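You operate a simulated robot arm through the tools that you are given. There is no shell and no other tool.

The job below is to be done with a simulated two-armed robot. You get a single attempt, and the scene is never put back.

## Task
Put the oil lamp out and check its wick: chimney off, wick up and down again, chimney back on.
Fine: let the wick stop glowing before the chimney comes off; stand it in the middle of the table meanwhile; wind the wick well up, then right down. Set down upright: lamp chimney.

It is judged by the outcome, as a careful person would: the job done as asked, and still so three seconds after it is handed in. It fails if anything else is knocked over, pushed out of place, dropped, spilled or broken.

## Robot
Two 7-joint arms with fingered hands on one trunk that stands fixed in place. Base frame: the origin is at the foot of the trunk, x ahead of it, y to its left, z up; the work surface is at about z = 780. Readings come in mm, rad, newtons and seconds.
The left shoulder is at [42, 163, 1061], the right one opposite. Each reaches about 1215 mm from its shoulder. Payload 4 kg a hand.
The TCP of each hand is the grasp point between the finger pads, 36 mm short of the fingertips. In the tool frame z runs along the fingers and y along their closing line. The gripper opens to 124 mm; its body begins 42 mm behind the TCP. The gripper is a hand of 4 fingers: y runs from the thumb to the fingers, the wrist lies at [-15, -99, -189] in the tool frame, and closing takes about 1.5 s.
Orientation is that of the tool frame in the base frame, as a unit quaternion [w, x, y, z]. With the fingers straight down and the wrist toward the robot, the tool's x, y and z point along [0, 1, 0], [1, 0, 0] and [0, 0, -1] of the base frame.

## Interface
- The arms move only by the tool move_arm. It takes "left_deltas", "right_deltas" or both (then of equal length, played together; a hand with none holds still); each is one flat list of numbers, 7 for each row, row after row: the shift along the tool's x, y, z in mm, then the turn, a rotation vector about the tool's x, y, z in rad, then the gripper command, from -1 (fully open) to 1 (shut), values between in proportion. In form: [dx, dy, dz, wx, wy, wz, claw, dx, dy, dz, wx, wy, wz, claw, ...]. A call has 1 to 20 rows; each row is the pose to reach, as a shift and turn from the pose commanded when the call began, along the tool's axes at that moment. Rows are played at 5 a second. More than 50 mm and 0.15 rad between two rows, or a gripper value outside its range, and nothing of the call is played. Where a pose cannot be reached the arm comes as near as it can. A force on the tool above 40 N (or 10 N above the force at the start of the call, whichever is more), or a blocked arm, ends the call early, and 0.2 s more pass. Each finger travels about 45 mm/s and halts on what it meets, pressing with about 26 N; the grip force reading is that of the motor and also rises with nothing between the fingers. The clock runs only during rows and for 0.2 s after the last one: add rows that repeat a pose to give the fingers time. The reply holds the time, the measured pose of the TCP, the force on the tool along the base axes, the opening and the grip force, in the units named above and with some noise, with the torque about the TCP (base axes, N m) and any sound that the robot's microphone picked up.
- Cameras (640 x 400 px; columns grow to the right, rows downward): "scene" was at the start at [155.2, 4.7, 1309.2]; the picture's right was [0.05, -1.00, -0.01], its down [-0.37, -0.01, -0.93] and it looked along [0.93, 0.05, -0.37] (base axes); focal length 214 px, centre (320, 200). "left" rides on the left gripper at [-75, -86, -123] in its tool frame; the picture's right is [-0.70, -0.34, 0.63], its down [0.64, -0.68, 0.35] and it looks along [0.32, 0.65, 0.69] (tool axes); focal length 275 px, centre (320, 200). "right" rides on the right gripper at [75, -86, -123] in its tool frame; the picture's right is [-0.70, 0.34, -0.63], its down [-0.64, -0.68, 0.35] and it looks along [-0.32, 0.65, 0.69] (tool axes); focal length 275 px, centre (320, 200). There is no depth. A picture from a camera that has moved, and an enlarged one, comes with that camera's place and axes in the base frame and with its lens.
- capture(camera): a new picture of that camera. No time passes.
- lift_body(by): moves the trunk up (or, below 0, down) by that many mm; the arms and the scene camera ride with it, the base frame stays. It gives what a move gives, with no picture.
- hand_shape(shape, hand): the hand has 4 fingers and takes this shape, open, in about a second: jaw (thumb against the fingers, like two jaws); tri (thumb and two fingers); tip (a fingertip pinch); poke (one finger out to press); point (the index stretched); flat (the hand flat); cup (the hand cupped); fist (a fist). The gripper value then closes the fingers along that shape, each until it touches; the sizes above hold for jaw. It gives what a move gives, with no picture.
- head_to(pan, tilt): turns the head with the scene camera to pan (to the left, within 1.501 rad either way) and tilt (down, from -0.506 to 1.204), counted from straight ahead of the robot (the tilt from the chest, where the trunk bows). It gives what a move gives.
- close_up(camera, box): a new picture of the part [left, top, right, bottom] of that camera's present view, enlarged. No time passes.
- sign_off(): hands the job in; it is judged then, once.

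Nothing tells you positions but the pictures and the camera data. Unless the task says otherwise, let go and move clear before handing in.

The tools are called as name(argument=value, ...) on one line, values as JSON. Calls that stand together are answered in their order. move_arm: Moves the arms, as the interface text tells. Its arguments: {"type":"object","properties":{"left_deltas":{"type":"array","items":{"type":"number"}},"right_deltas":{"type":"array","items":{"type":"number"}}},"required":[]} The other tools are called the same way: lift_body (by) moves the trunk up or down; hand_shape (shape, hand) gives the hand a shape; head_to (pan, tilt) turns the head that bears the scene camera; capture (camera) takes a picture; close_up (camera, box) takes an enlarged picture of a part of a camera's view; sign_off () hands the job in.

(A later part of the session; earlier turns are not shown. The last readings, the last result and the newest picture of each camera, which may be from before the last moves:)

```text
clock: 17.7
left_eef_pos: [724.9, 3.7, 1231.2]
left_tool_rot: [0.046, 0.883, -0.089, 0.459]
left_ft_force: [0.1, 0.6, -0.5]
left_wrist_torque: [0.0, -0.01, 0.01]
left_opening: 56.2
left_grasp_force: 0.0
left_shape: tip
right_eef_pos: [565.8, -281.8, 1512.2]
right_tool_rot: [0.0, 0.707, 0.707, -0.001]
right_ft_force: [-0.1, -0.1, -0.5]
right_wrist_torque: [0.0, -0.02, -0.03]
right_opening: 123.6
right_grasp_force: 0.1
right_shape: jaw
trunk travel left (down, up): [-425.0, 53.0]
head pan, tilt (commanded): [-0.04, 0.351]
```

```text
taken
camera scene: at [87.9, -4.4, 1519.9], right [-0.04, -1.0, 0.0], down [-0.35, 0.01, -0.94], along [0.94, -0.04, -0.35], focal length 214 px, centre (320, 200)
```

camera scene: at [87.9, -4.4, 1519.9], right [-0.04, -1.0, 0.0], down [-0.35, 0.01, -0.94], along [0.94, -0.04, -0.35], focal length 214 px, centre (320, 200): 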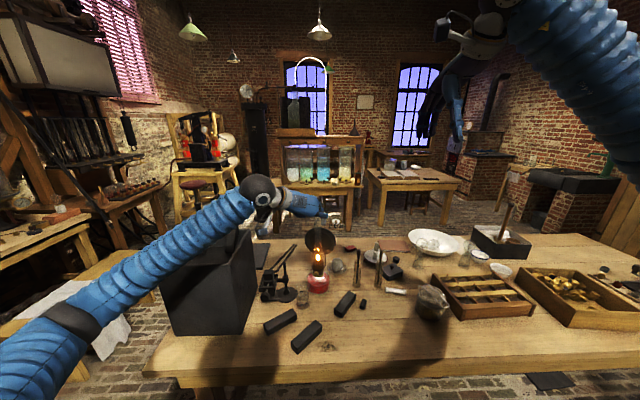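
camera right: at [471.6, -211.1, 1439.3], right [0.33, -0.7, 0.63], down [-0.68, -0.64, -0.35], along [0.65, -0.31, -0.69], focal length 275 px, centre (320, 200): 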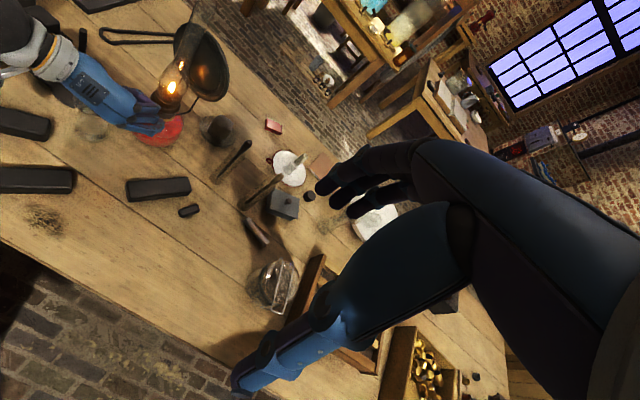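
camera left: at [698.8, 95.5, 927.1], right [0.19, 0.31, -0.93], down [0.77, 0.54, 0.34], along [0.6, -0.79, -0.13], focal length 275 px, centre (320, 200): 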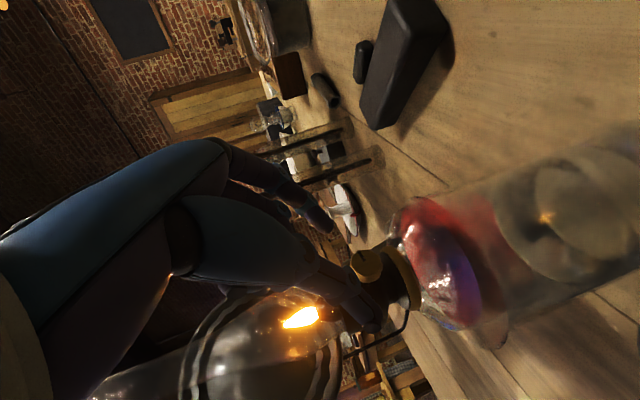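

The trunk is up and nothing looks disturbed. I'll bring the left hand back down to the pre-approach point and watch for any trunk deflection, which would show as the right hand moving.

move_arm(left_deltas=[-25.4, 0, 21.8, 0, 0, 0, 0.1, -50.9, 0, 43.6, 0, 0, 0, 0.1, -76.3, 0, 65.4, 0, 0, 0, 0.1, -101.8, 0, 87.2, 0, 0, 0, 0.1, -127.2, -0.2, 109, 0, 0, 0, 0.1, -152.7, -0.3, 130.8, 0, 0, 0, 0.1, -178.1, -0.4, 152.6, 0, 0, 0, 0.1, -203.6, -0.5, 174.5, 0, 0, 0, 0.1])

capture(camera="scene")

capture(camera="left")

capture(camera="right")

```text
clock: 19.5
left_eef_pos: [752.8, 0.4, 964.5]
left_tool_rot: [0.047, 0.882, -0.089, 0.459]
left_ft_force: [0.6, 0.7, 0.1]
left_wrist_torque: [0.03, 0.05, -0.02]
left_opening: 56.4
left_grasp_force: 0.1
left_shape: tip
right_eef_pos: [566.7, -281.2, 1511.6]
right_tool_rot: [0.0, 0.707, 0.707, 0.0]
right_ft_force: [0.2, -0.6, 0.4]
right_wrist_torque: [0.01, -0.05, -0.03]
right_opening: 123.7
right_grasp_force: 0.0
right_shape: jaw
trunk travel left (down, up): [-425.0, 53.0]
head pan, tilt (commanded): [-0.04, 0.351]
```

```text
taken
camera scene: at [88.1, -4.3, 1519.9], right [-0.04, -1.0, 0.0], down [-0.35, 0.01, -0.94], along [0.94, -0.04, -0.35], focal length 214 px, centre (320, 200)
```

scene: 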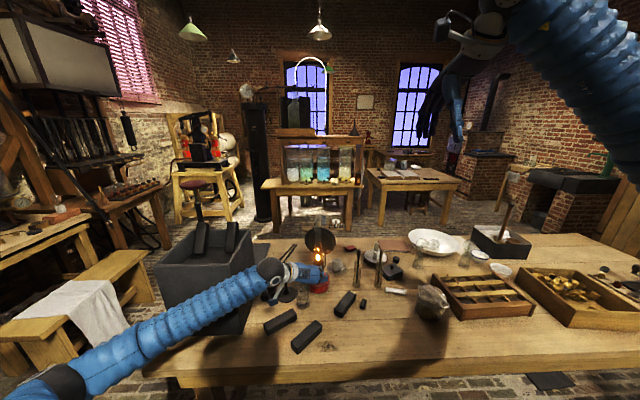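

```text
taken
camera left: at [629.4, 112.4, 973.4], right [0.18, 0.31, -0.93], down [0.78, 0.54, 0.33], along [0.6, -0.79, -0.14], focal length 275 px, centre (320, 200)
```

left: 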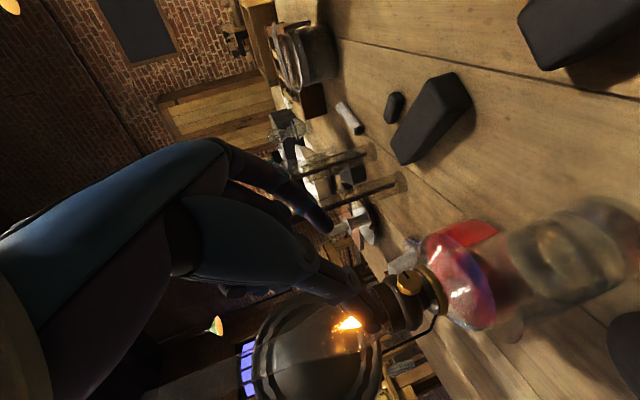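

```text
taken
camera right: at [480.4, -207.5, 1635.9], right [0.34, -0.7, 0.63], down [-0.68, -0.64, -0.35], along [0.65, -0.32, -0.69], focal length 275 px, centre (320, 200)
```

right: 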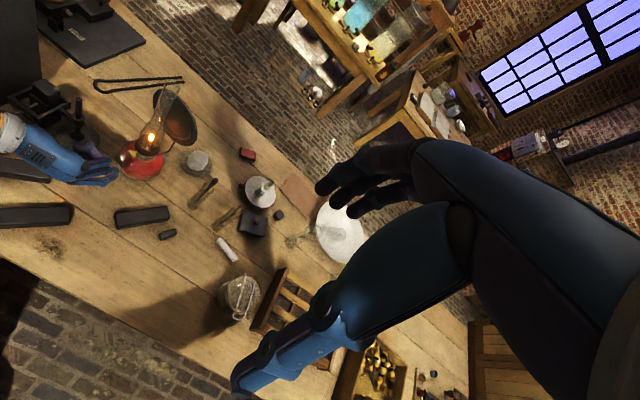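

No deflection now, and the hand is back at the pre-approach point with the forearm higher. I'll re-measure the knob from here.

close_up(camera="left", box=[360, 240, 460, 330])

close_up(camera="right", box=[40, 70, 220, 210])

close_up(camera="scene", box=[230, 210, 370, 330])

```text
4.44 times, centred on (410, 285) of left
camera zoom: at [629.4, 112.4, 973.4], right [0.18, 0.31, -0.93], down [0.78, 0.54, 0.33], along [0.6, -0.79, -0.14], focal length 1224 px, centre (-80, -178)
```

zoom: 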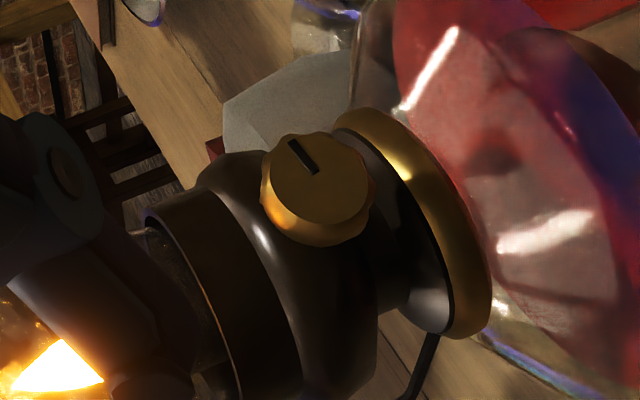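

```text
2.86 times, centred on (130, 140) of right
camera zoom: at [480.4, -207.5, 1635.9], right [0.34, -0.7, 0.63], down [-0.68, -0.64, -0.35], along [0.65, -0.32, -0.69], focal length 786 px, centre (863, 371)
```

zoom: 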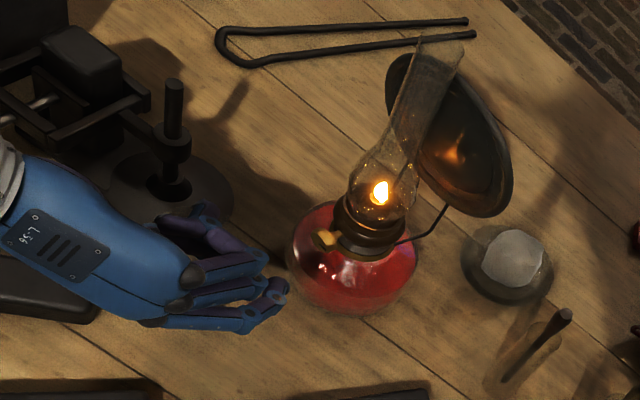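

```text
3.33 times, centred on (300, 270) of scene
camera zoom: at [88.1, -4.3, 1519.9], right [-0.04, -1.0, 0.0], down [-0.35, 0.01, -0.94], along [0.94, -0.04, -0.35], focal length 715 px, centre (387, -33)
```

zoom: 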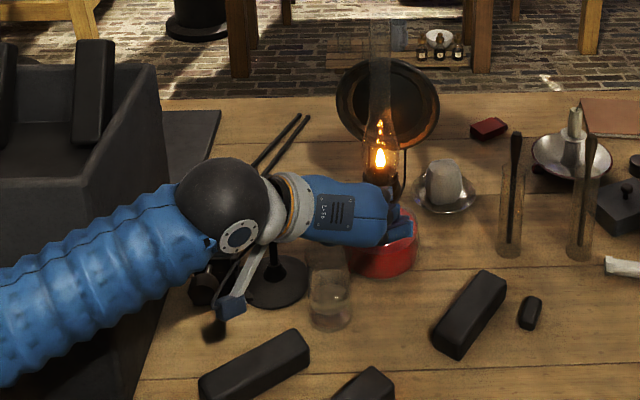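

The knob lies about [-1, -1.5] off the finger axis with some 100 mm to go, and nothing has been disturbed. I'll advance most of the way in small steps.

move_arm(left_deltas=[-0.3, -0.3, 20, 0, 0, 0, 0.1, -0.6, -0.6, 40, 0, 0, 0, 0.1, -1, -1, 60, 0, 0, 0, 0.1, -1.2, -1.2, 72, 0, 0, 0, 0.1, -1.4, -1.4, 84, 0, 0, 0, 0.1, -1.4, -1.4, 84, 0, 0, 0, 0.1])

close_up(camera="left", box=[260, 180, 440, 340])

close_up(camera="right", box=[80, 90, 200, 190])

capture(camera="scene")

```text
clock: 20.9
left_eef_pos: [818.0, -12.2, 916.5]
left_tool_rot: [0.047, 0.882, -0.089, 0.46]
left_ft_force: [0.3, -0.7, 0.3]
left_wrist_torque: [0.03, 0.0, 0.0]
left_opening: 56.5
left_grasp_force: 0.1
left_shape: tip
right_eef_pos: [566.1, -281.2, 1512.6]
right_tool_rot: [0.0, 0.707, 0.707, 0.0]
right_ft_force: [-0.6, 0.0, -0.4]
right_wrist_torque: [0.02, 0.03, 0.04]
right_opening: 123.8
right_grasp_force: 0.1
right_shape: jaw
trunk travel left (down, up): [-425.0, 53.0]
head pan, tilt (commanded): [-0.04, 0.351]
```

```text
2.50 times, centred on (350, 260) of left
camera zoom: at [695.6, 100.3, 924.8], right [0.18, 0.31, -0.93], down [0.78, 0.54, 0.33], along [0.6, -0.79, -0.14], focal length 688 px, centre (245, 50)
```

zoom: 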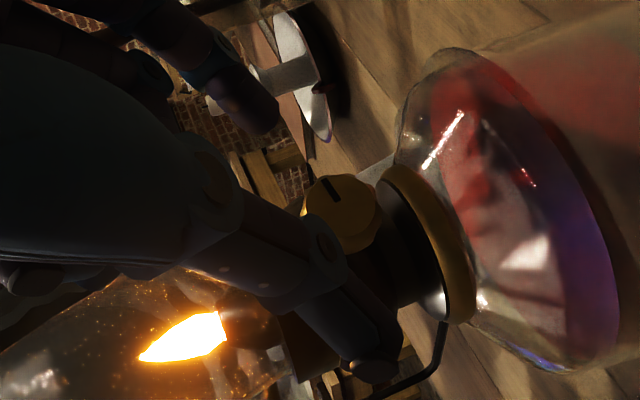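

```text
4.00 times, centred on (140, 140) of right
camera zoom: at [479.8, -207.4, 1636.1], right [0.34, -0.7, 0.63], down [-0.68, -0.64, -0.35], along [0.65, -0.32, -0.69], focal length 1101 px, centre (1040, 440)
```

zoom: 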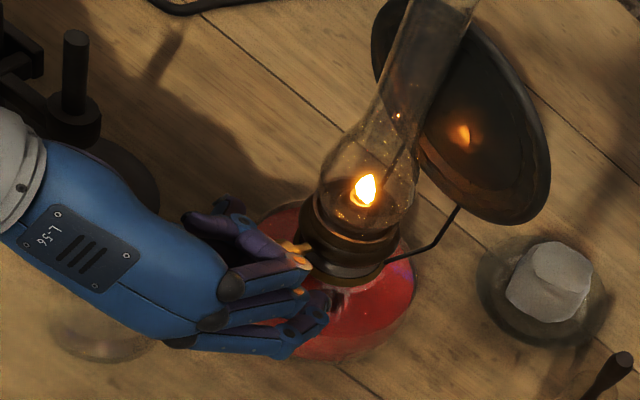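

```text
taken
camera scene: at [87.6, -4.2, 1519.9], right [-0.04, -1.0, 0.0], down [-0.35, 0.01, -0.94], along [0.94, -0.04, -0.35], focal length 214 px, centre (320, 200)
```

scene: 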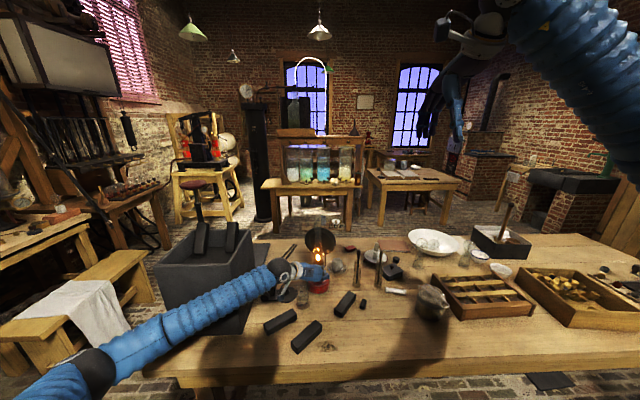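

No trunk deflection this time. The knob centre is about 47 mm ahead of the TCP and within 1 mm of the finger axis, so I'll advance the last 17 mm and narrow the pinch around the knob without touching it.

move_arm(left_deltas=[0, -0.4, 9, 0, 0, 0, 0.1, 0, -0.8, 17, 0, 0, 0, 0.1, 0, -0.8, 17, 0, 0, 0, 0.3, 0, -0.8, 17, 0, 0, 0, 0.4, 0, -0.8, 17, 0, 0, 0, 0.4])

close_up(camera="left", box=[260, 180, 440, 340])

close_up(camera="right", box=[90, 100, 190, 180])

close_up(camera="scene", box=[270, 220, 370, 310])

```text
clock: 22.1
left_eef_pos: [832.1, -14.1, 904.9]
left_tool_rot: [0.046, 0.883, -0.089, 0.459]
left_ft_force: [-0.2, 0.4, 1.3]
left_wrist_torque: [0.05, 0.03, -0.03]
left_opening: 39.6
left_grasp_force: 0.1
left_shape: tip
right_eef_pos: [565.2, -282.2, 1512.1]
right_tool_rot: [0.0, 0.708, 0.707, 0.0]
right_ft_force: [-0.4, -0.9, 0.5]
right_wrist_torque: [-0.02, -0.02, -0.03]
right_opening: 123.7
right_grasp_force: 0.0
right_shape: jaw
trunk travel left (down, up): [-425.0, 53.0]
head pan, tilt (commanded): [-0.04, 0.351]
```

```text
2.50 times, centred on (350, 260) of left
camera zoom: at [709.3, 98.4, 915.2], right [0.18, 0.31, -0.93], down [0.78, 0.54, 0.33], along [0.6, -0.79, -0.14], focal length 688 px, centre (245, 50)
```

zoom: 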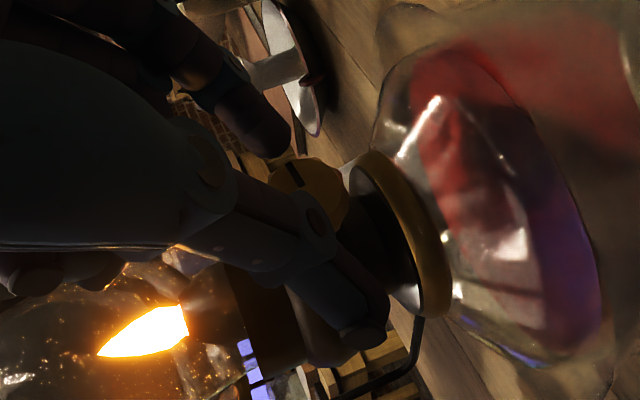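

```text
5.00 times, centred on (140, 140) of right
camera zoom: at [480.0, -207.5, 1636.1], right [0.34, -0.7, 0.63], down [-0.68, -0.64, -0.35], along [0.65, -0.32, -0.69], focal length 1376 px, centre (1220, 500)
```

zoom: 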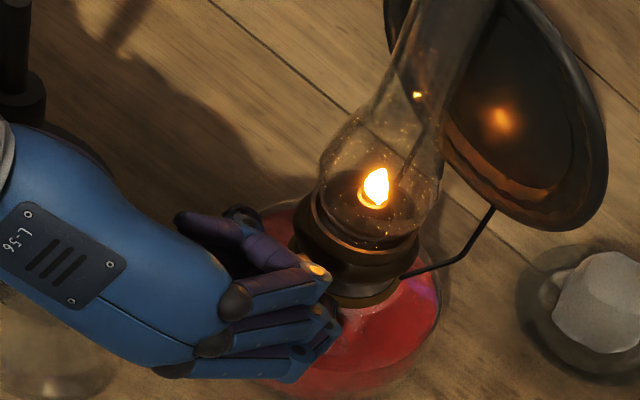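

```text
4.44 times, centred on (320, 265) of scene
camera zoom: at [87.7, -4.3, 1519.9], right [-0.04, -1.0, 0.0], down [-0.35, 0.01, -0.94], along [0.94, -0.04, -0.35], focal length 953 px, centre (320, -89)
```

zoom: 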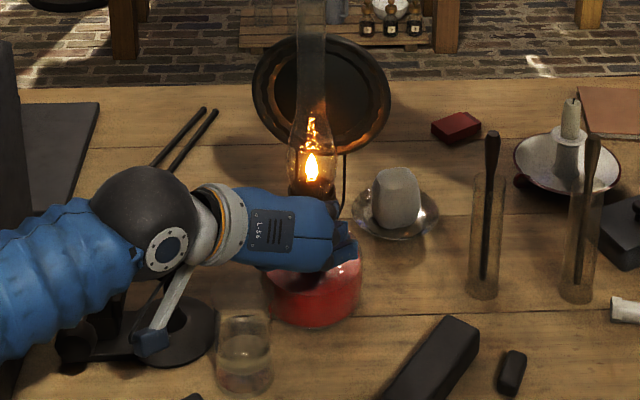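

The knob sits centred between thumb and index. I'll close the pinch on it gently and check that the lamp doesn't shift.

move_arm(left_deltas=[0, 0, 0, 0, 0, 0, 0.5, 0, 0, 0, 0, 0, 0, 0.6, 0, 0, 0, 0, 0, 0, 0.7, 0, 0, 0, 0, 0, 0, 0.8, 0, 0, 0, 0, 0, 0, 0.8, 0, 0, 0, 0, 0, 0, 0.8])

close_up(camera="left", box=[260, 180, 440, 340])

close_up(camera="right", box=[90, 100, 190, 180])

```text
clock: 23.5
left_eef_pos: [832.3, -14.2, 907.1]
left_tool_rot: [0.046, 0.883, -0.088, 0.46]
left_ft_force: [-2.1, 2.2, 3.9]
left_wrist_torque: [0.0, -0.01, -0.05]
left_opening: 21.0
left_grasp_force: 25.6
left_shape: tip
right_eef_pos: [565.6, -282.0, 1513.2]
right_tool_rot: [0.0, 0.707, 0.707, 0.001]
right_ft_force: [0.3, -0.2, -0.6]
right_wrist_torque: [-0.01, 0.0, -0.02]
right_opening: 123.7
right_grasp_force: 0.1
right_shape: jaw
trunk travel left (down, up): [-425.0, 53.0]
head pan, tilt (commanded): [-0.04, 0.351]
```

```text
2.50 times, centred on (350, 260) of left
camera zoom: at [709.1, 98.7, 915.6], right [0.18, 0.31, -0.93], down [0.78, 0.54, 0.33], along [0.6, -0.79, -0.14], focal length 688 px, centre (245, 50)
```

zoom: 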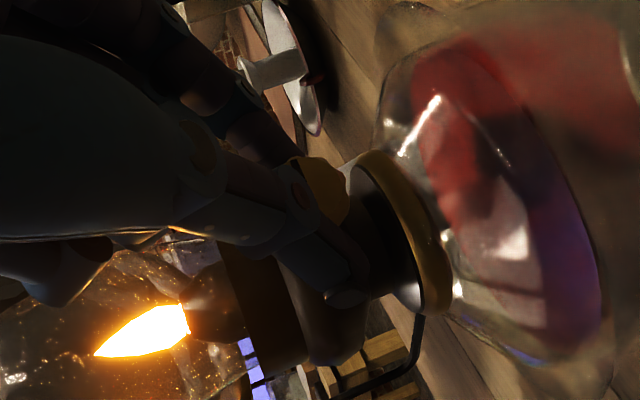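

```text
5.00 times, centred on (140, 140) of right
camera zoom: at [479.5, -207.1, 1636.3], right [0.34, -0.7, 0.63], down [-0.68, -0.64, -0.35], along [0.65, -0.32, -0.69], focal length 1376 px, centre (1220, 500)
```

zoom: 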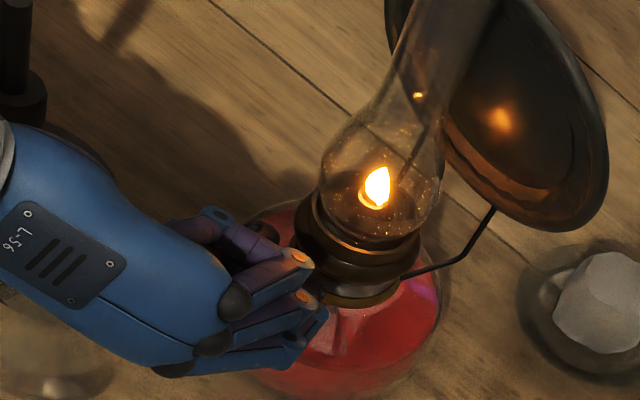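

The pinch holds the knob (opening 21 mm) and the lamp hasn't moved. I'll turn a small test angle counter-clockwise, rotating the hand about the knob axis, and watch the flame.

move_arm(left_deltas=[-0.07, -1.66, 0.05, -0.0573, 0, -0.082, 0.8, -0.27, -3.3, 0.19, -0.1146, 0, -0.164, 0.8, -0.61, -4.9, 0.43, -0.172, 0, -0.246, 0.8, -0.61, -4.9, 0.43, -0.172, 0, -0.246, 0.8])

close_up(camera="left", box=[260, 180, 440, 340])

close_up(camera="right", box=[90, 100, 190, 180])

close_up(camera="scene", box=[295, 220, 345, 260])

```text
clock: 24.5
left_eef_pos: [823.7, -20.1, 914.9]
left_tool_rot: [0.179, 0.878, -0.024, 0.444]
left_ft_force: [0.1, 0.2, -0.5]
left_wrist_torque: [0.07, 0.11, 0.01]
left_opening: 17.2
left_grasp_force: 26.5
left_shape: tip
right_eef_pos: [556.5, -292.1, 1514.1]
right_tool_rot: [-0.001, 0.707, 0.708, 0.005]
right_ft_force: [0.0, -1.2, 0.9]
right_wrist_torque: [0.01, -0.01, 0.02]
right_opening: 123.6
right_grasp_force: 0.0
right_shape: jaw
trunk travel left (down, up): [-425.0, 53.0]
head pan, tilt (commanded): [-0.04, 0.351]
```

```text
2.50 times, centred on (350, 260) of left
camera zoom: at [701.7, 91.2, 896.8], right [0.14, 0.02, -0.99], down [0.79, 0.6, 0.12], along [0.59, -0.8, 0.06], focal length 688 px, centre (245, 50)
```

zoom: 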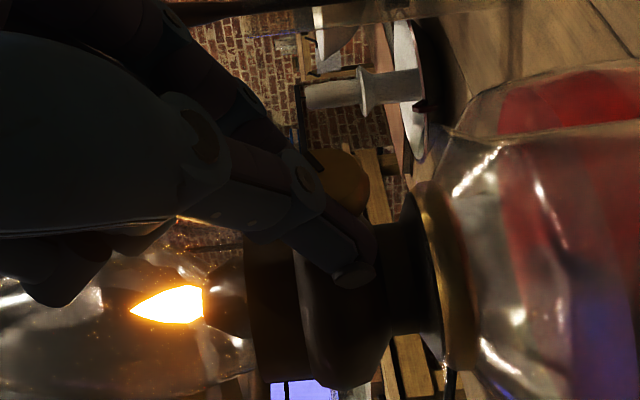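

```text
5.00 times, centred on (140, 140) of right
camera zoom: at [470.2, -218.0, 1638.1], right [0.33, -0.7, 0.63], down [-0.68, -0.64, -0.35], along [0.65, -0.31, -0.69], focal length 1376 px, centre (1220, 500)
```

zoom: 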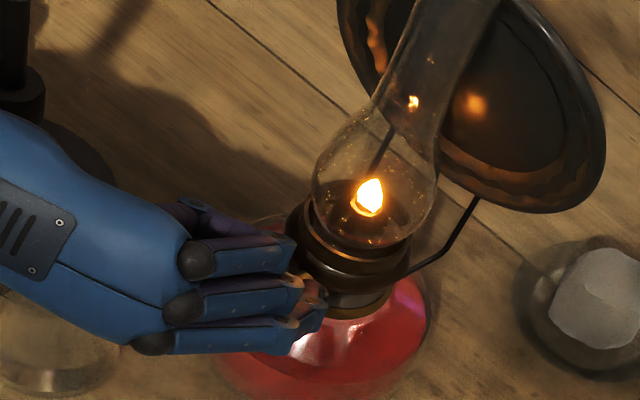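

```text
10.00 times, centred on (320, 240) of scene
camera zoom: at [77.6, -15.7, 1520.7], right [-0.04, -1.0, -0.01], down [-0.34, 0.02, -0.94], along [0.94, -0.04, -0.34], focal length 2145 px, centre (320, -200)
```

zoom: 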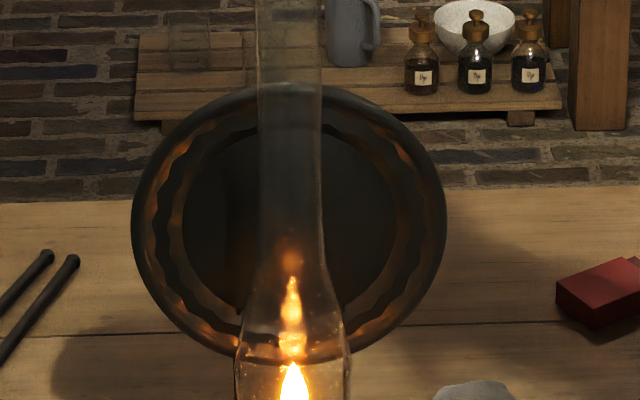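

Turning that way does shrink the flame, so counter-clockwise lowers the wick. But the trunk was deflected again: as the wrist swings left, the forearm presses on the front corner of the dark bin. I'll rotate back to where it was clear and keep to the wrist-up side from now on.

move_arm(left_deltas=[-0.07, 1.66, 0.05, 0.0573, 0, 0.082, 0.8, -0.27, 3.3, 0.19, 0.1146, 0, 0.164, 0.8, -0.61, 4.9, 0.43, 0.172, 0, 0.246, 0.8, -0.61, 4.9, 0.43, 0.172, 0, 0.246, 0.8])

close_up(camera="left", box=[260, 180, 440, 340])

close_up(camera="right", box=[90, 100, 190, 180])

capture(camera="scene")

```text
clock: 25.5
left_eef_pos: [831.2, -13.8, 908.7]
left_tool_rot: [0.045, 0.882, -0.09, 0.461]
left_ft_force: [3.9, 5.7, 14.2]
left_wrist_torque: [0.07, -0.35, 0.21]
left_opening: 17.2
left_grasp_force: 25.6
left_shape: tip
right_eef_pos: [563.4, -282.6, 1512.7]
right_tool_rot: [0.0, 0.708, 0.706, 0.001]
right_ft_force: [-0.1, -1.6, 0.1]
right_wrist_torque: [0.0, 0.0, -0.02]
right_opening: 123.9
right_grasp_force: 0.2
right_shape: jaw
trunk travel left (down, up): [-425.0, 53.0]
head pan, tilt (commanded): [-0.04, 0.351]
```

```text
2.50 times, centred on (350, 260) of left
camera zoom: at [709.0, 99.1, 917.0], right [0.19, 0.31, -0.93], down [0.77, 0.54, 0.33], along [0.61, -0.78, -0.14], focal length 688 px, centre (245, 50)
```

zoom: 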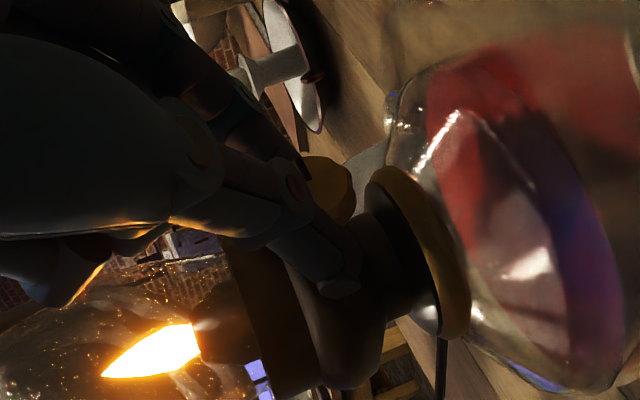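

```text
5.00 times, centred on (140, 140) of right
camera zoom: at [478.5, -208.3, 1636.5], right [0.34, -0.7, 0.63], down [-0.68, -0.64, -0.35], along [0.65, -0.32, -0.69], focal length 1376 px, centre (1220, 500)
```

zoom: 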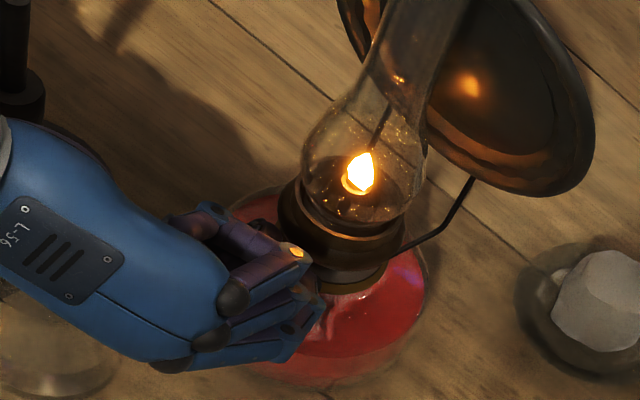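

```text
taken
camera scene: at [87.2, -4.0, 1520.1], right [-0.04, -1.0, 0.0], down [-0.35, 0.01, -0.94], along [0.94, -0.04, -0.35], focal length 214 px, centre (320, 200)
```

scene: 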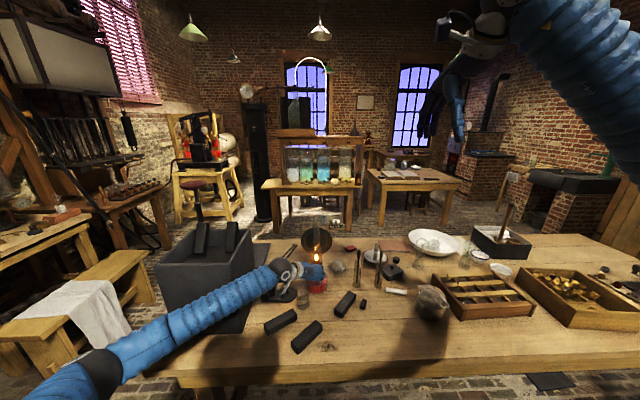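

The lamp was dragged a little while the arm was off its path, and there is a 14 N preload on the hand. I'll release the knob, back off a bit and see how the lamp now stands.

move_arm(left_deltas=[0, 0, 0, 0, 0, 0, 0.6, 0, 0, 0, 0, 0, 0, 0.4, 0, 0, 0, 0, 0, 0, 0.2, 0, 0, 0, 0, 0, 0, 0.1, 0, 0, -15, 0, 0, 0, 0.1, 0, 0, -40, 0, 0, 0, 0.1, 0, 0, -70, 0, 0, 0, 0.1])

close_up(camera="left", box=[280, 150, 520, 350])

close_up(camera="right", box=[40, 70, 220, 210])

close_up(camera="scene", box=[230, 210, 370, 330])

```text
clock: 27.1
left_eef_pos: [775.2, -4.7, 946.9]
left_tool_rot: [0.045, 0.883, -0.089, 0.46]
left_ft_force: [0.7, 0.4, -0.3]
left_wrist_torque: [0.03, -0.01, 0.03]
left_opening: 55.0
left_grasp_force: 0.0
left_shape: tip
right_eef_pos: [564.7, -282.6, 1512.1]
right_tool_rot: [0.0, 0.707, 0.707, 0.0]
right_ft_force: [1.1, 0.2, 0.0]
right_wrist_torque: [0.0, 0.01, 0.0]
right_opening: 123.7
right_grasp_force: 0.0
right_shape: jaw
trunk travel left (down, up): [-425.0, 53.0]
head pan, tilt (commanded): [-0.04, 0.351]
```

```text
2.00 times, centred on (400, 250) of left
camera zoom: at [652.6, 108.6, 956.3], right [0.19, 0.31, -0.93], down [0.78, 0.54, 0.33], along [0.6, -0.79, -0.14], focal length 551 px, centre (160, 100)
```

zoom: 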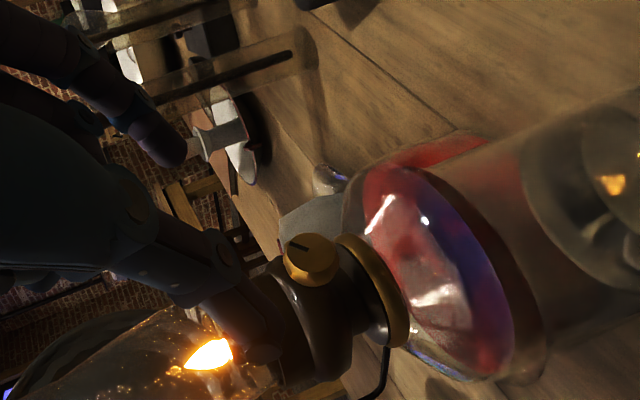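

```text
2.86 times, centred on (130, 140) of right
camera zoom: at [479.2, -207.3, 1636.4], right [0.34, -0.7, 0.63], down [-0.68, -0.64, -0.35], along [0.65, -0.32, -0.69], focal length 786 px, centre (863, 371)
```

zoom: 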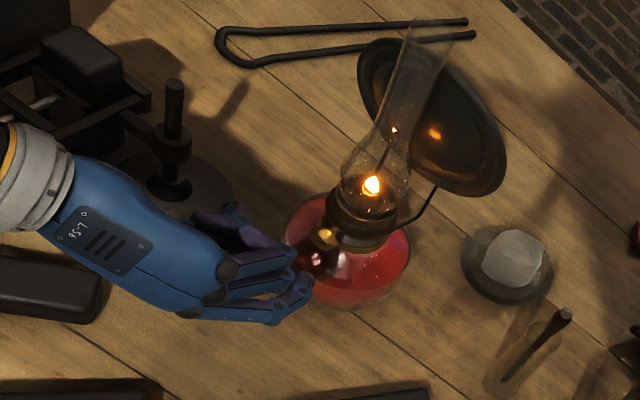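

```text
3.33 times, centred on (300, 270) of scene
camera zoom: at [87.0, -4.1, 1520.0], right [-0.04, -1.0, 0.0], down [-0.35, 0.01, -0.94], along [0.94, -0.04, -0.35], focal length 715 px, centre (387, -33)
```

zoom: 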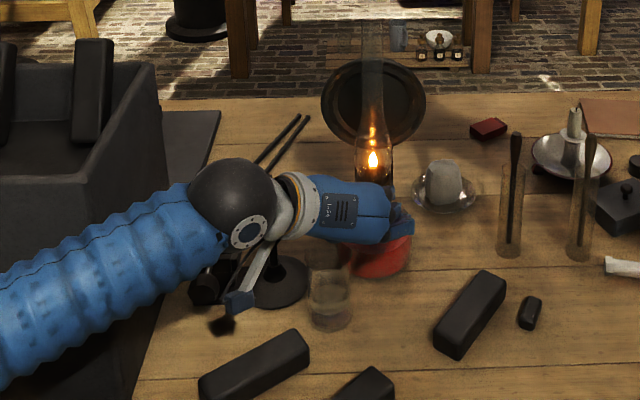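

The flame is already lower and the lamp has slid only about 9 mm to the left, still upright. I'll look closely at the knob to re-measure it.

close_up(camera="left", box=[345, 215, 445, 305])

close_up(camera="right", box=[110, 110, 190, 190])

close_up(camera="scene", box=[290, 215, 350, 275])

```text
4.44 times, centred on (395, 260) of left
camera zoom: at [652.6, 108.6, 956.3], right [0.19, 0.31, -0.93], down [0.78, 0.54, 0.33], along [0.6, -0.79, -0.14], focal length 1224 px, centre (-13, -67)
```

zoom: 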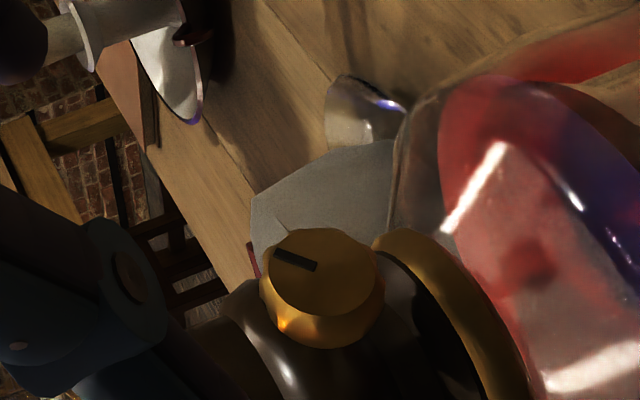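

```text
5.00 times, centred on (150, 150) of right
camera zoom: at [479.2, -207.3, 1636.4], right [0.34, -0.7, 0.63], down [-0.68, -0.64, -0.35], along [0.65, -0.32, -0.69], focal length 1376 px, centre (1170, 450)
```

zoom: 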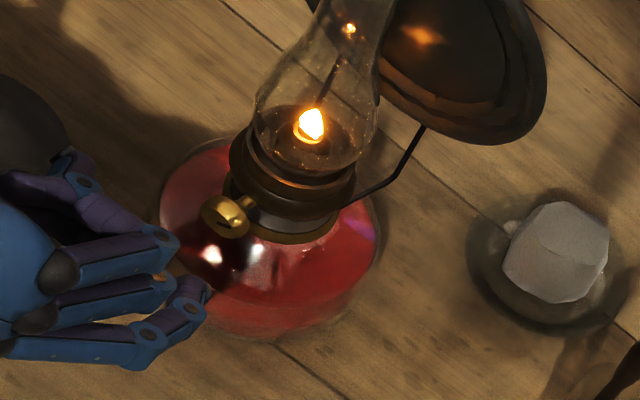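

```text
6.67 times, centred on (320, 245) of scene
camera zoom: at [87.0, -4.1, 1520.0], right [-0.04, -1.0, 0.0], down [-0.35, 0.01, -0.94], along [0.94, -0.04, -0.35], focal length 1430 px, centre (320, -100)
```

zoom: 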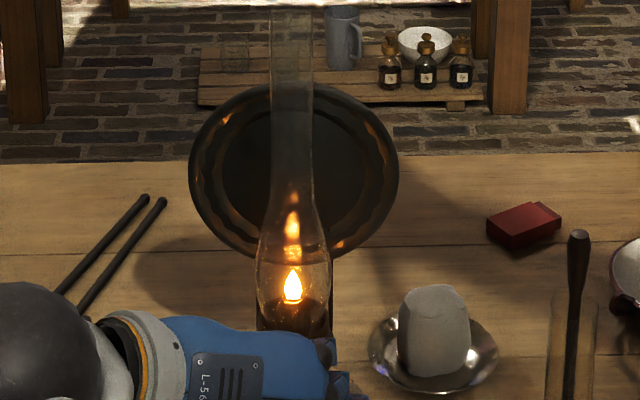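

The knob face is now at about [850, -17, 888] and the lamp axis at [894, -22], so the knob points almost straight at the robot. I'll match that yaw, then roll the hand clockwise about the knob axis so that lowering strokes end where the forearm is clear of the bin.

move_arm(left_deltas=[-1.3, 5.0, -1.1, 0.082, 0, -0.0573, 0.1, -1.3, 5.0, -1.1, 0.082, 0, -0.0573, 0.1])

move_arm(left_deltas=[-0.45, 8.0, 0.3, 0.0788, 0, 0.1128, 0.1, -1.8, 15.9, 1.3, 0.1576, 0, 0.2255, 0.1, -4.0, 23.4, 2.8, 0.2364, 0, 0.3383, 0.1, -7.1, 30.5, 4.9, 0.3152, 0, 0.451, 0.1, -10.9, 37.1, 7.6, 0.3939, 0, 0.5638, 0.1, -15.4, 42.9, 10.8, 0.4727, 0, 0.6765, 0.1, -20.5, 48.0, 14.3, 0.5515, 0, 0.7893, 0.1, -26.2, 52.1, 18.3, 0.6303, 0, 0.902, 0.1])

capture(camera="left")

capture(camera="scene")

close_up(camera="right", box=[40, 70, 220, 210])

```text
clock: 27.7
left_eef_pos: [772.3, -9.5, 945.2]
left_tool_rot: [0.023, 0.886, -0.044, 0.461]
left_ft_force: [0.0, -0.2, 0.5]
left_wrist_torque: [0.0, 0.02, -0.02]
left_opening: 55.3
left_grasp_force: 0.0
left_shape: tip
right_eef_pos: [567.1, -281.3, 1512.4]
right_tool_rot: [0.0, 0.707, 0.707, 0.001]
right_ft_force: [0.0, 0.4, -1.1]
right_wrist_torque: [0.0, 0.01, -0.01]
right_opening: 123.5
right_grasp_force: 0.1
right_shape: jaw
trunk travel left (down, up): [-425.0, 53.0]
head pan, tilt (commanded): [-0.04, 0.351]
```

```text
clock: 29.5
left_eef_pos: [767.4, -60.4, 914.3]
left_tool_rot: [-0.445, 0.742, -0.28, 0.415]
left_ft_force: [0.2, -0.1, -0.5]
left_wrist_torque: [0.0, -0.02, -0.01]
left_opening: 55.0
left_grasp_force: 0.1
left_shape: tip
right_eef_pos: [566.4, -281.8, 1511.8]
right_tool_rot: [-0.001, 0.707, 0.707, 0.0]
right_ft_force: [0.1, -1.1, -0.3]
right_wrist_torque: [0.01, 0.04, -0.03]
right_opening: 124.0
right_grasp_force: 0.1
right_shape: jaw
trunk travel left (down, up): [-425.0, 53.0]
head pan, tilt (commanded): [-0.04, 0.351]
```

```text
taken
camera left: at [627.8, -14.7, 994.5], right [0.22, 0.97, -0.12], down [0.65, -0.05, 0.76], along [0.73, -0.24, -0.64], focal length 275 px, centre (320, 200)
```

left: 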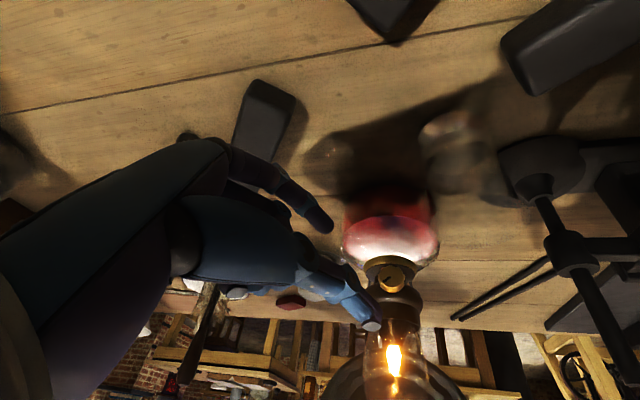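

```text
taken
camera scene: at [87.9, -5.2, 1519.9], right [-0.04, -1.0, 0.0], down [-0.35, 0.01, -0.94], along [0.94, -0.04, -0.35], focal length 214 px, centre (320, 200)
```

scene: 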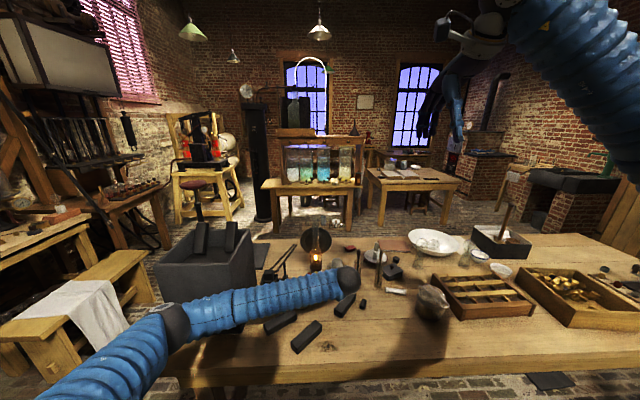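

```text
2.86 times, centred on (130, 140) of right
camera zoom: at [480.4, -208.4, 1635.8], right [0.34, -0.7, 0.63], down [-0.68, -0.64, -0.35], along [0.65, -0.31, -0.69], focal length 786 px, centre (863, 371)
```

zoom: 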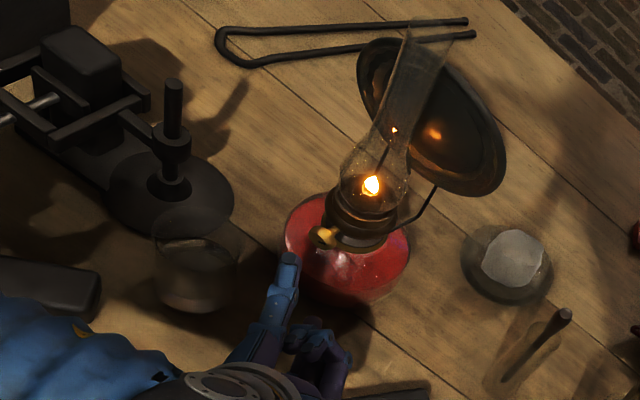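

The forearm is now well away from the bin and the wrist camera looks right at the knob face. I'll zoom in to line up again.

close_up(camera="left", box=[300, 190, 480, 350])

close_up(camera="left", box=[360, 245, 430, 310])

close_up(camera="right", box=[80, 110, 190, 210])

```text
2.50 times, centred on (390, 270) of left
camera zoom: at [627.8, -14.7, 994.5], right [0.22, 0.97, -0.12], down [0.65, -0.05, 0.76], along [0.73, -0.24, -0.64], focal length 688 px, centre (145, 25)
```

zoom: 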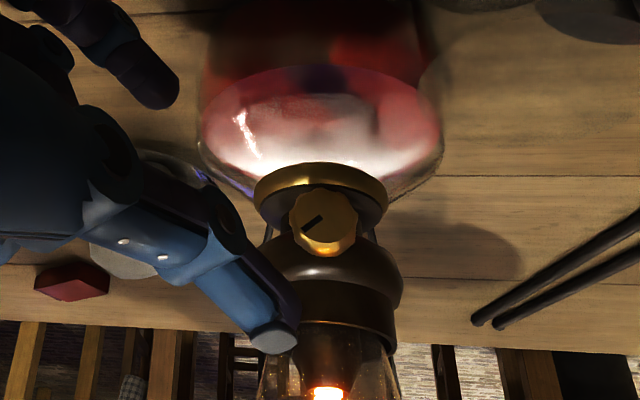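

```text
6.15 times, centred on (395, 278) of left
camera zoom: at [627.8, -14.7, 994.5], right [0.22, 0.97, -0.12], down [0.65, -0.05, 0.76], along [0.73, -0.24, -0.64], focal length 1694 px, centre (-142, -277)
```

zoom: 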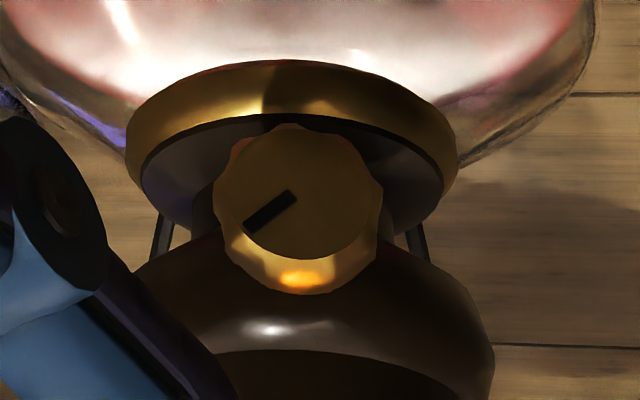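

```text
4.00 times, centred on (135, 160) of right
camera zoom: at [480.4, -208.4, 1635.8], right [0.34, -0.7, 0.63], down [-0.68, -0.64, -0.35], along [0.65, -0.31, -0.69], focal length 1101 px, centre (1060, 360)
```

zoom: 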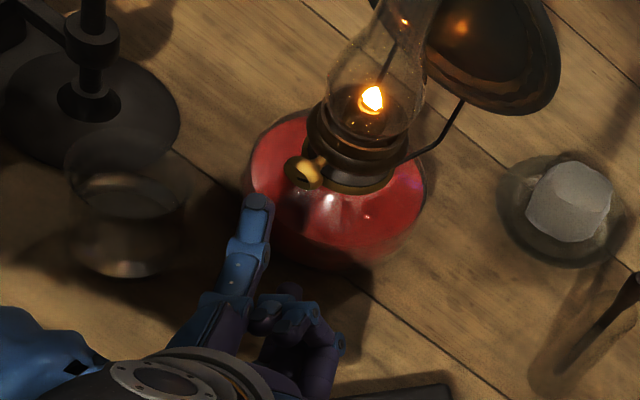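

Alignment is within about 1.5 mm. I'll narrow the pinch to 40 mm and advance 60 mm.

move_arm(left_deltas=[0.4, 0.1, 15, 0, 0, 0, 0.2, 0.8, 0.2, 30, 0, 0, 0, 0.35, 1.2, 0.3, 45, 0, 0, 0, 0.35, 1.4, 0.4, 60, 0, 0, 0, 0.35, 1.4, 0.4, 60, 0, 0, 0, 0.35])

close_up(camera="left", box=[260, 180, 440, 340])

close_up(camera="right", box=[80, 110, 190, 210])

```text
clock: 30.7
left_eef_pos: [821.4, -34.0, 896.6]
left_tool_rot: [-0.443, 0.743, -0.28, 0.417]
left_ft_force: [-0.3, -0.5, 0.2]
left_wrist_torque: [-0.04, 0.02, -0.02]
left_opening: 42.0
left_grasp_force: 0.0
left_shape: tip
right_eef_pos: [565.1, -281.5, 1512.4]
right_tool_rot: [0.0, 0.706, 0.708, 0.001]
right_ft_force: [0.4, -0.7, 1.1]
right_wrist_torque: [0.05, 0.03, -0.01]
right_opening: 123.7
right_grasp_force: 0.0
right_shape: jaw
trunk travel left (down, up): [-425.0, 53.0]
head pan, tilt (commanded): [-0.04, 0.351]
```

```text
2.50 times, centred on (350, 260) of left
camera zoom: at [681.2, 11.4, 978.6], right [0.22, 0.97, -0.12], down [0.65, -0.05, 0.76], along [0.73, -0.25, -0.64], focal length 688 px, centre (245, 50)
```

zoom: 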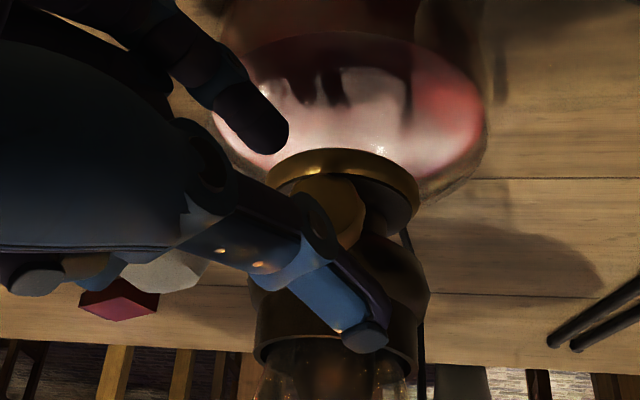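

```text
4.00 times, centred on (135, 160) of right
camera zoom: at [479.7, -207.6, 1636.2], right [0.34, -0.7, 0.63], down [-0.68, -0.64, -0.35], along [0.65, -0.32, -0.69], focal length 1101 px, centre (1060, 360)
```

zoom: 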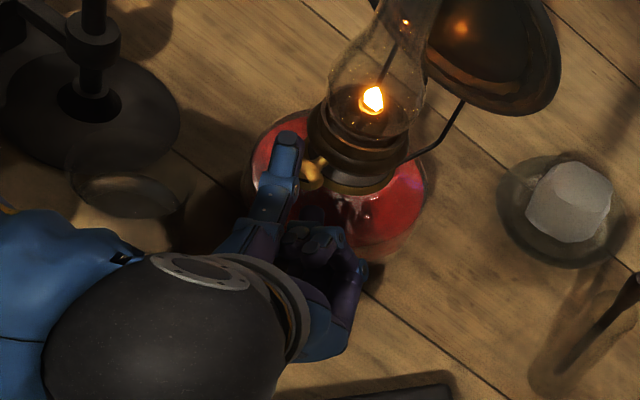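

Good alignment. I'll advance the last 10 mm and close on the knob.

move_arm(left_deltas=[0, -0.7, 10, 0, 0, 0, 0.35, 0, -0.7, 10, 0, 0, 0, 0.45, 0, -0.7, 10, 0, 0, 0, 0.55, 0, -0.7, 10, 0, 0, 0, 0.65, 0, -0.7, 10, 0, 0, 0, 0.75, 0, -0.7, 10, 0, 0, 0, 0.8, 0, -0.7, 10, 0, 0, 0, 0.8])

close_up(camera="left", box=[260, 180, 440, 340])

close_up(camera="right", box=[80, 110, 190, 210])

```text
clock: 32.3
left_eef_pos: [827.7, -30.0, 897.3]
left_tool_rot: [-0.443, 0.742, -0.28, 0.417]
left_ft_force: [-1.5, 2.2, 2.2]
left_wrist_torque: [0.05, 0.0, 0.02]
left_opening: 20.7
left_grasp_force: 25.9
left_shape: tip
right_eef_pos: [565.0, -282.3, 1512.7]
right_tool_rot: [0.0, 0.707, 0.707, 0.0]
right_ft_force: [0.4, -0.5, -0.5]
right_wrist_torque: [0.04, 0.02, -0.01]
right_opening: 123.8
right_grasp_force: 0.0
right_shape: jaw
trunk travel left (down, up): [-425.0, 53.0]
head pan, tilt (commanded): [-0.04, 0.351]
```

```text
2.50 times, centred on (350, 260) of left
camera zoom: at [689.0, 15.5, 976.7], right [0.22, 0.97, -0.12], down [0.65, -0.05, 0.76], along [0.73, -0.25, -0.64], focal length 688 px, centre (245, 50)
```

zoom: 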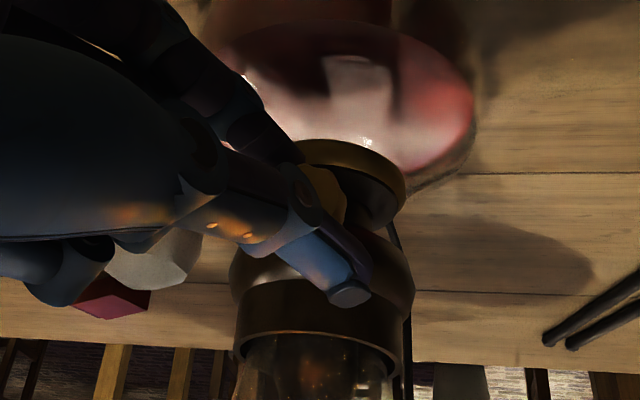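

```text
4.00 times, centred on (135, 160) of right
camera zoom: at [479.6, -207.5, 1636.2], right [0.34, -0.7, 0.63], down [-0.68, -0.64, -0.35], along [0.65, -0.32, -0.69], focal length 1101 px, centre (1060, 360)
```

zoom: 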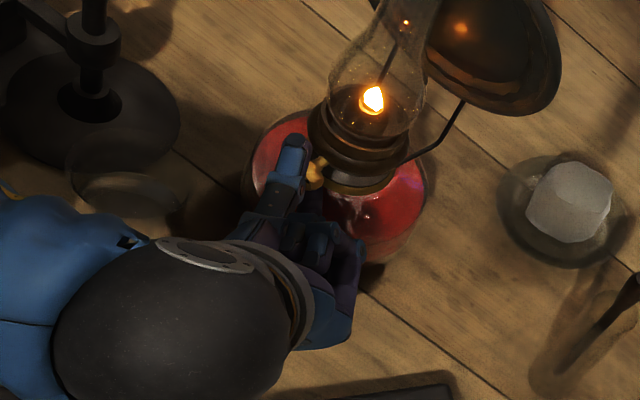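

The knob is gripped cleanly with little side force. I'll turn half a radian counter-clockwise and check the flame and the lamp.

move_arm(left_deltas=[-0.12, -2.29, 0.08, -0.0716, 0, -0.1025, 0.8, -0.47, -4.54, 0.33, -0.1433, 0, -0.205, 0.8, -1.05, -6.72, 0.73, -0.2149, 0, -0.3075, 0.8, -1.84, -8.79, 1.28, -0.2865, 0, -0.41, 0.8, -1.84, -8.79, 1.28, -0.2865, 0, -0.41, 0.8])

close_up(camera="left", box=[260, 180, 440, 340])

close_up(camera="right", box=[80, 110, 190, 210])

close_up(camera="scene", box=[290, 215, 350, 275])

```text
clock: 33.5
left_eef_pos: [828.7, -23.5, 904.2]
left_tool_rot: [-0.239, 0.84, -0.179, 0.454]
left_ft_force: [-4.2, -0.7, 0.4]
left_wrist_torque: [-0.01, 0.1, -0.06]
left_opening: 19.4
left_grasp_force: 26.4
left_shape: tip
right_eef_pos: [564.5, -282.4, 1511.8]
right_tool_rot: [0.001, 0.707, 0.707, 0.0]
right_ft_force: [-0.2, 0.2, -0.2]
right_wrist_torque: [0.05, 0.0, 0.01]
right_opening: 123.7
right_grasp_force: 0.1
right_shape: jaw
trunk travel left (down, up): [-425.0, 53.0]
head pan, tilt (commanded): [-0.04, 0.351]
```

```text
2.50 times, centred on (350, 260) of left
camera zoom: at [693.6, 55.9, 959.4], right [0.2, 0.79, -0.58], down [0.69, 0.31, 0.66], along [0.7, -0.53, -0.48], focal length 688 px, centre (245, 50)
```

zoom: 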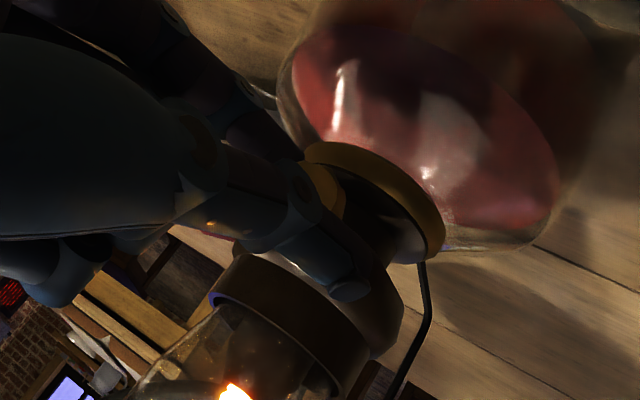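

```text
4.00 times, centred on (135, 160) of right
camera zoom: at [480.0, -208.1, 1636.0], right [0.34, -0.7, 0.63], down [-0.68, -0.64, -0.35], along [0.65, -0.32, -0.69], focal length 1101 px, centre (1060, 360)
```

zoom: 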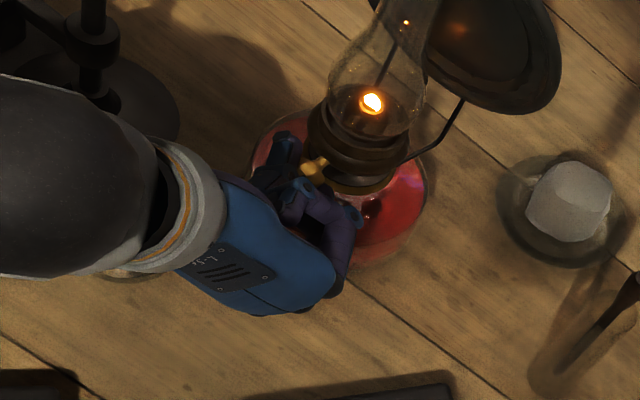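

```text
6.67 times, centred on (320, 245) of scene
camera zoom: at [87.7, -4.9, 1519.9], right [-0.04, -1.0, 0.0], down [-0.35, 0.01, -0.94], along [0.94, -0.04, -0.35], focal length 1430 px, centre (320, -100)
```

zoom: 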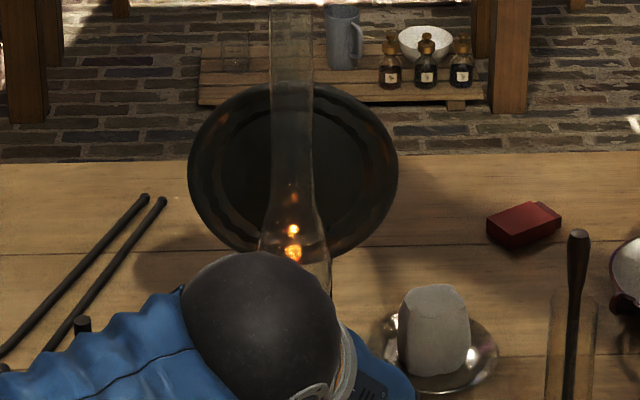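

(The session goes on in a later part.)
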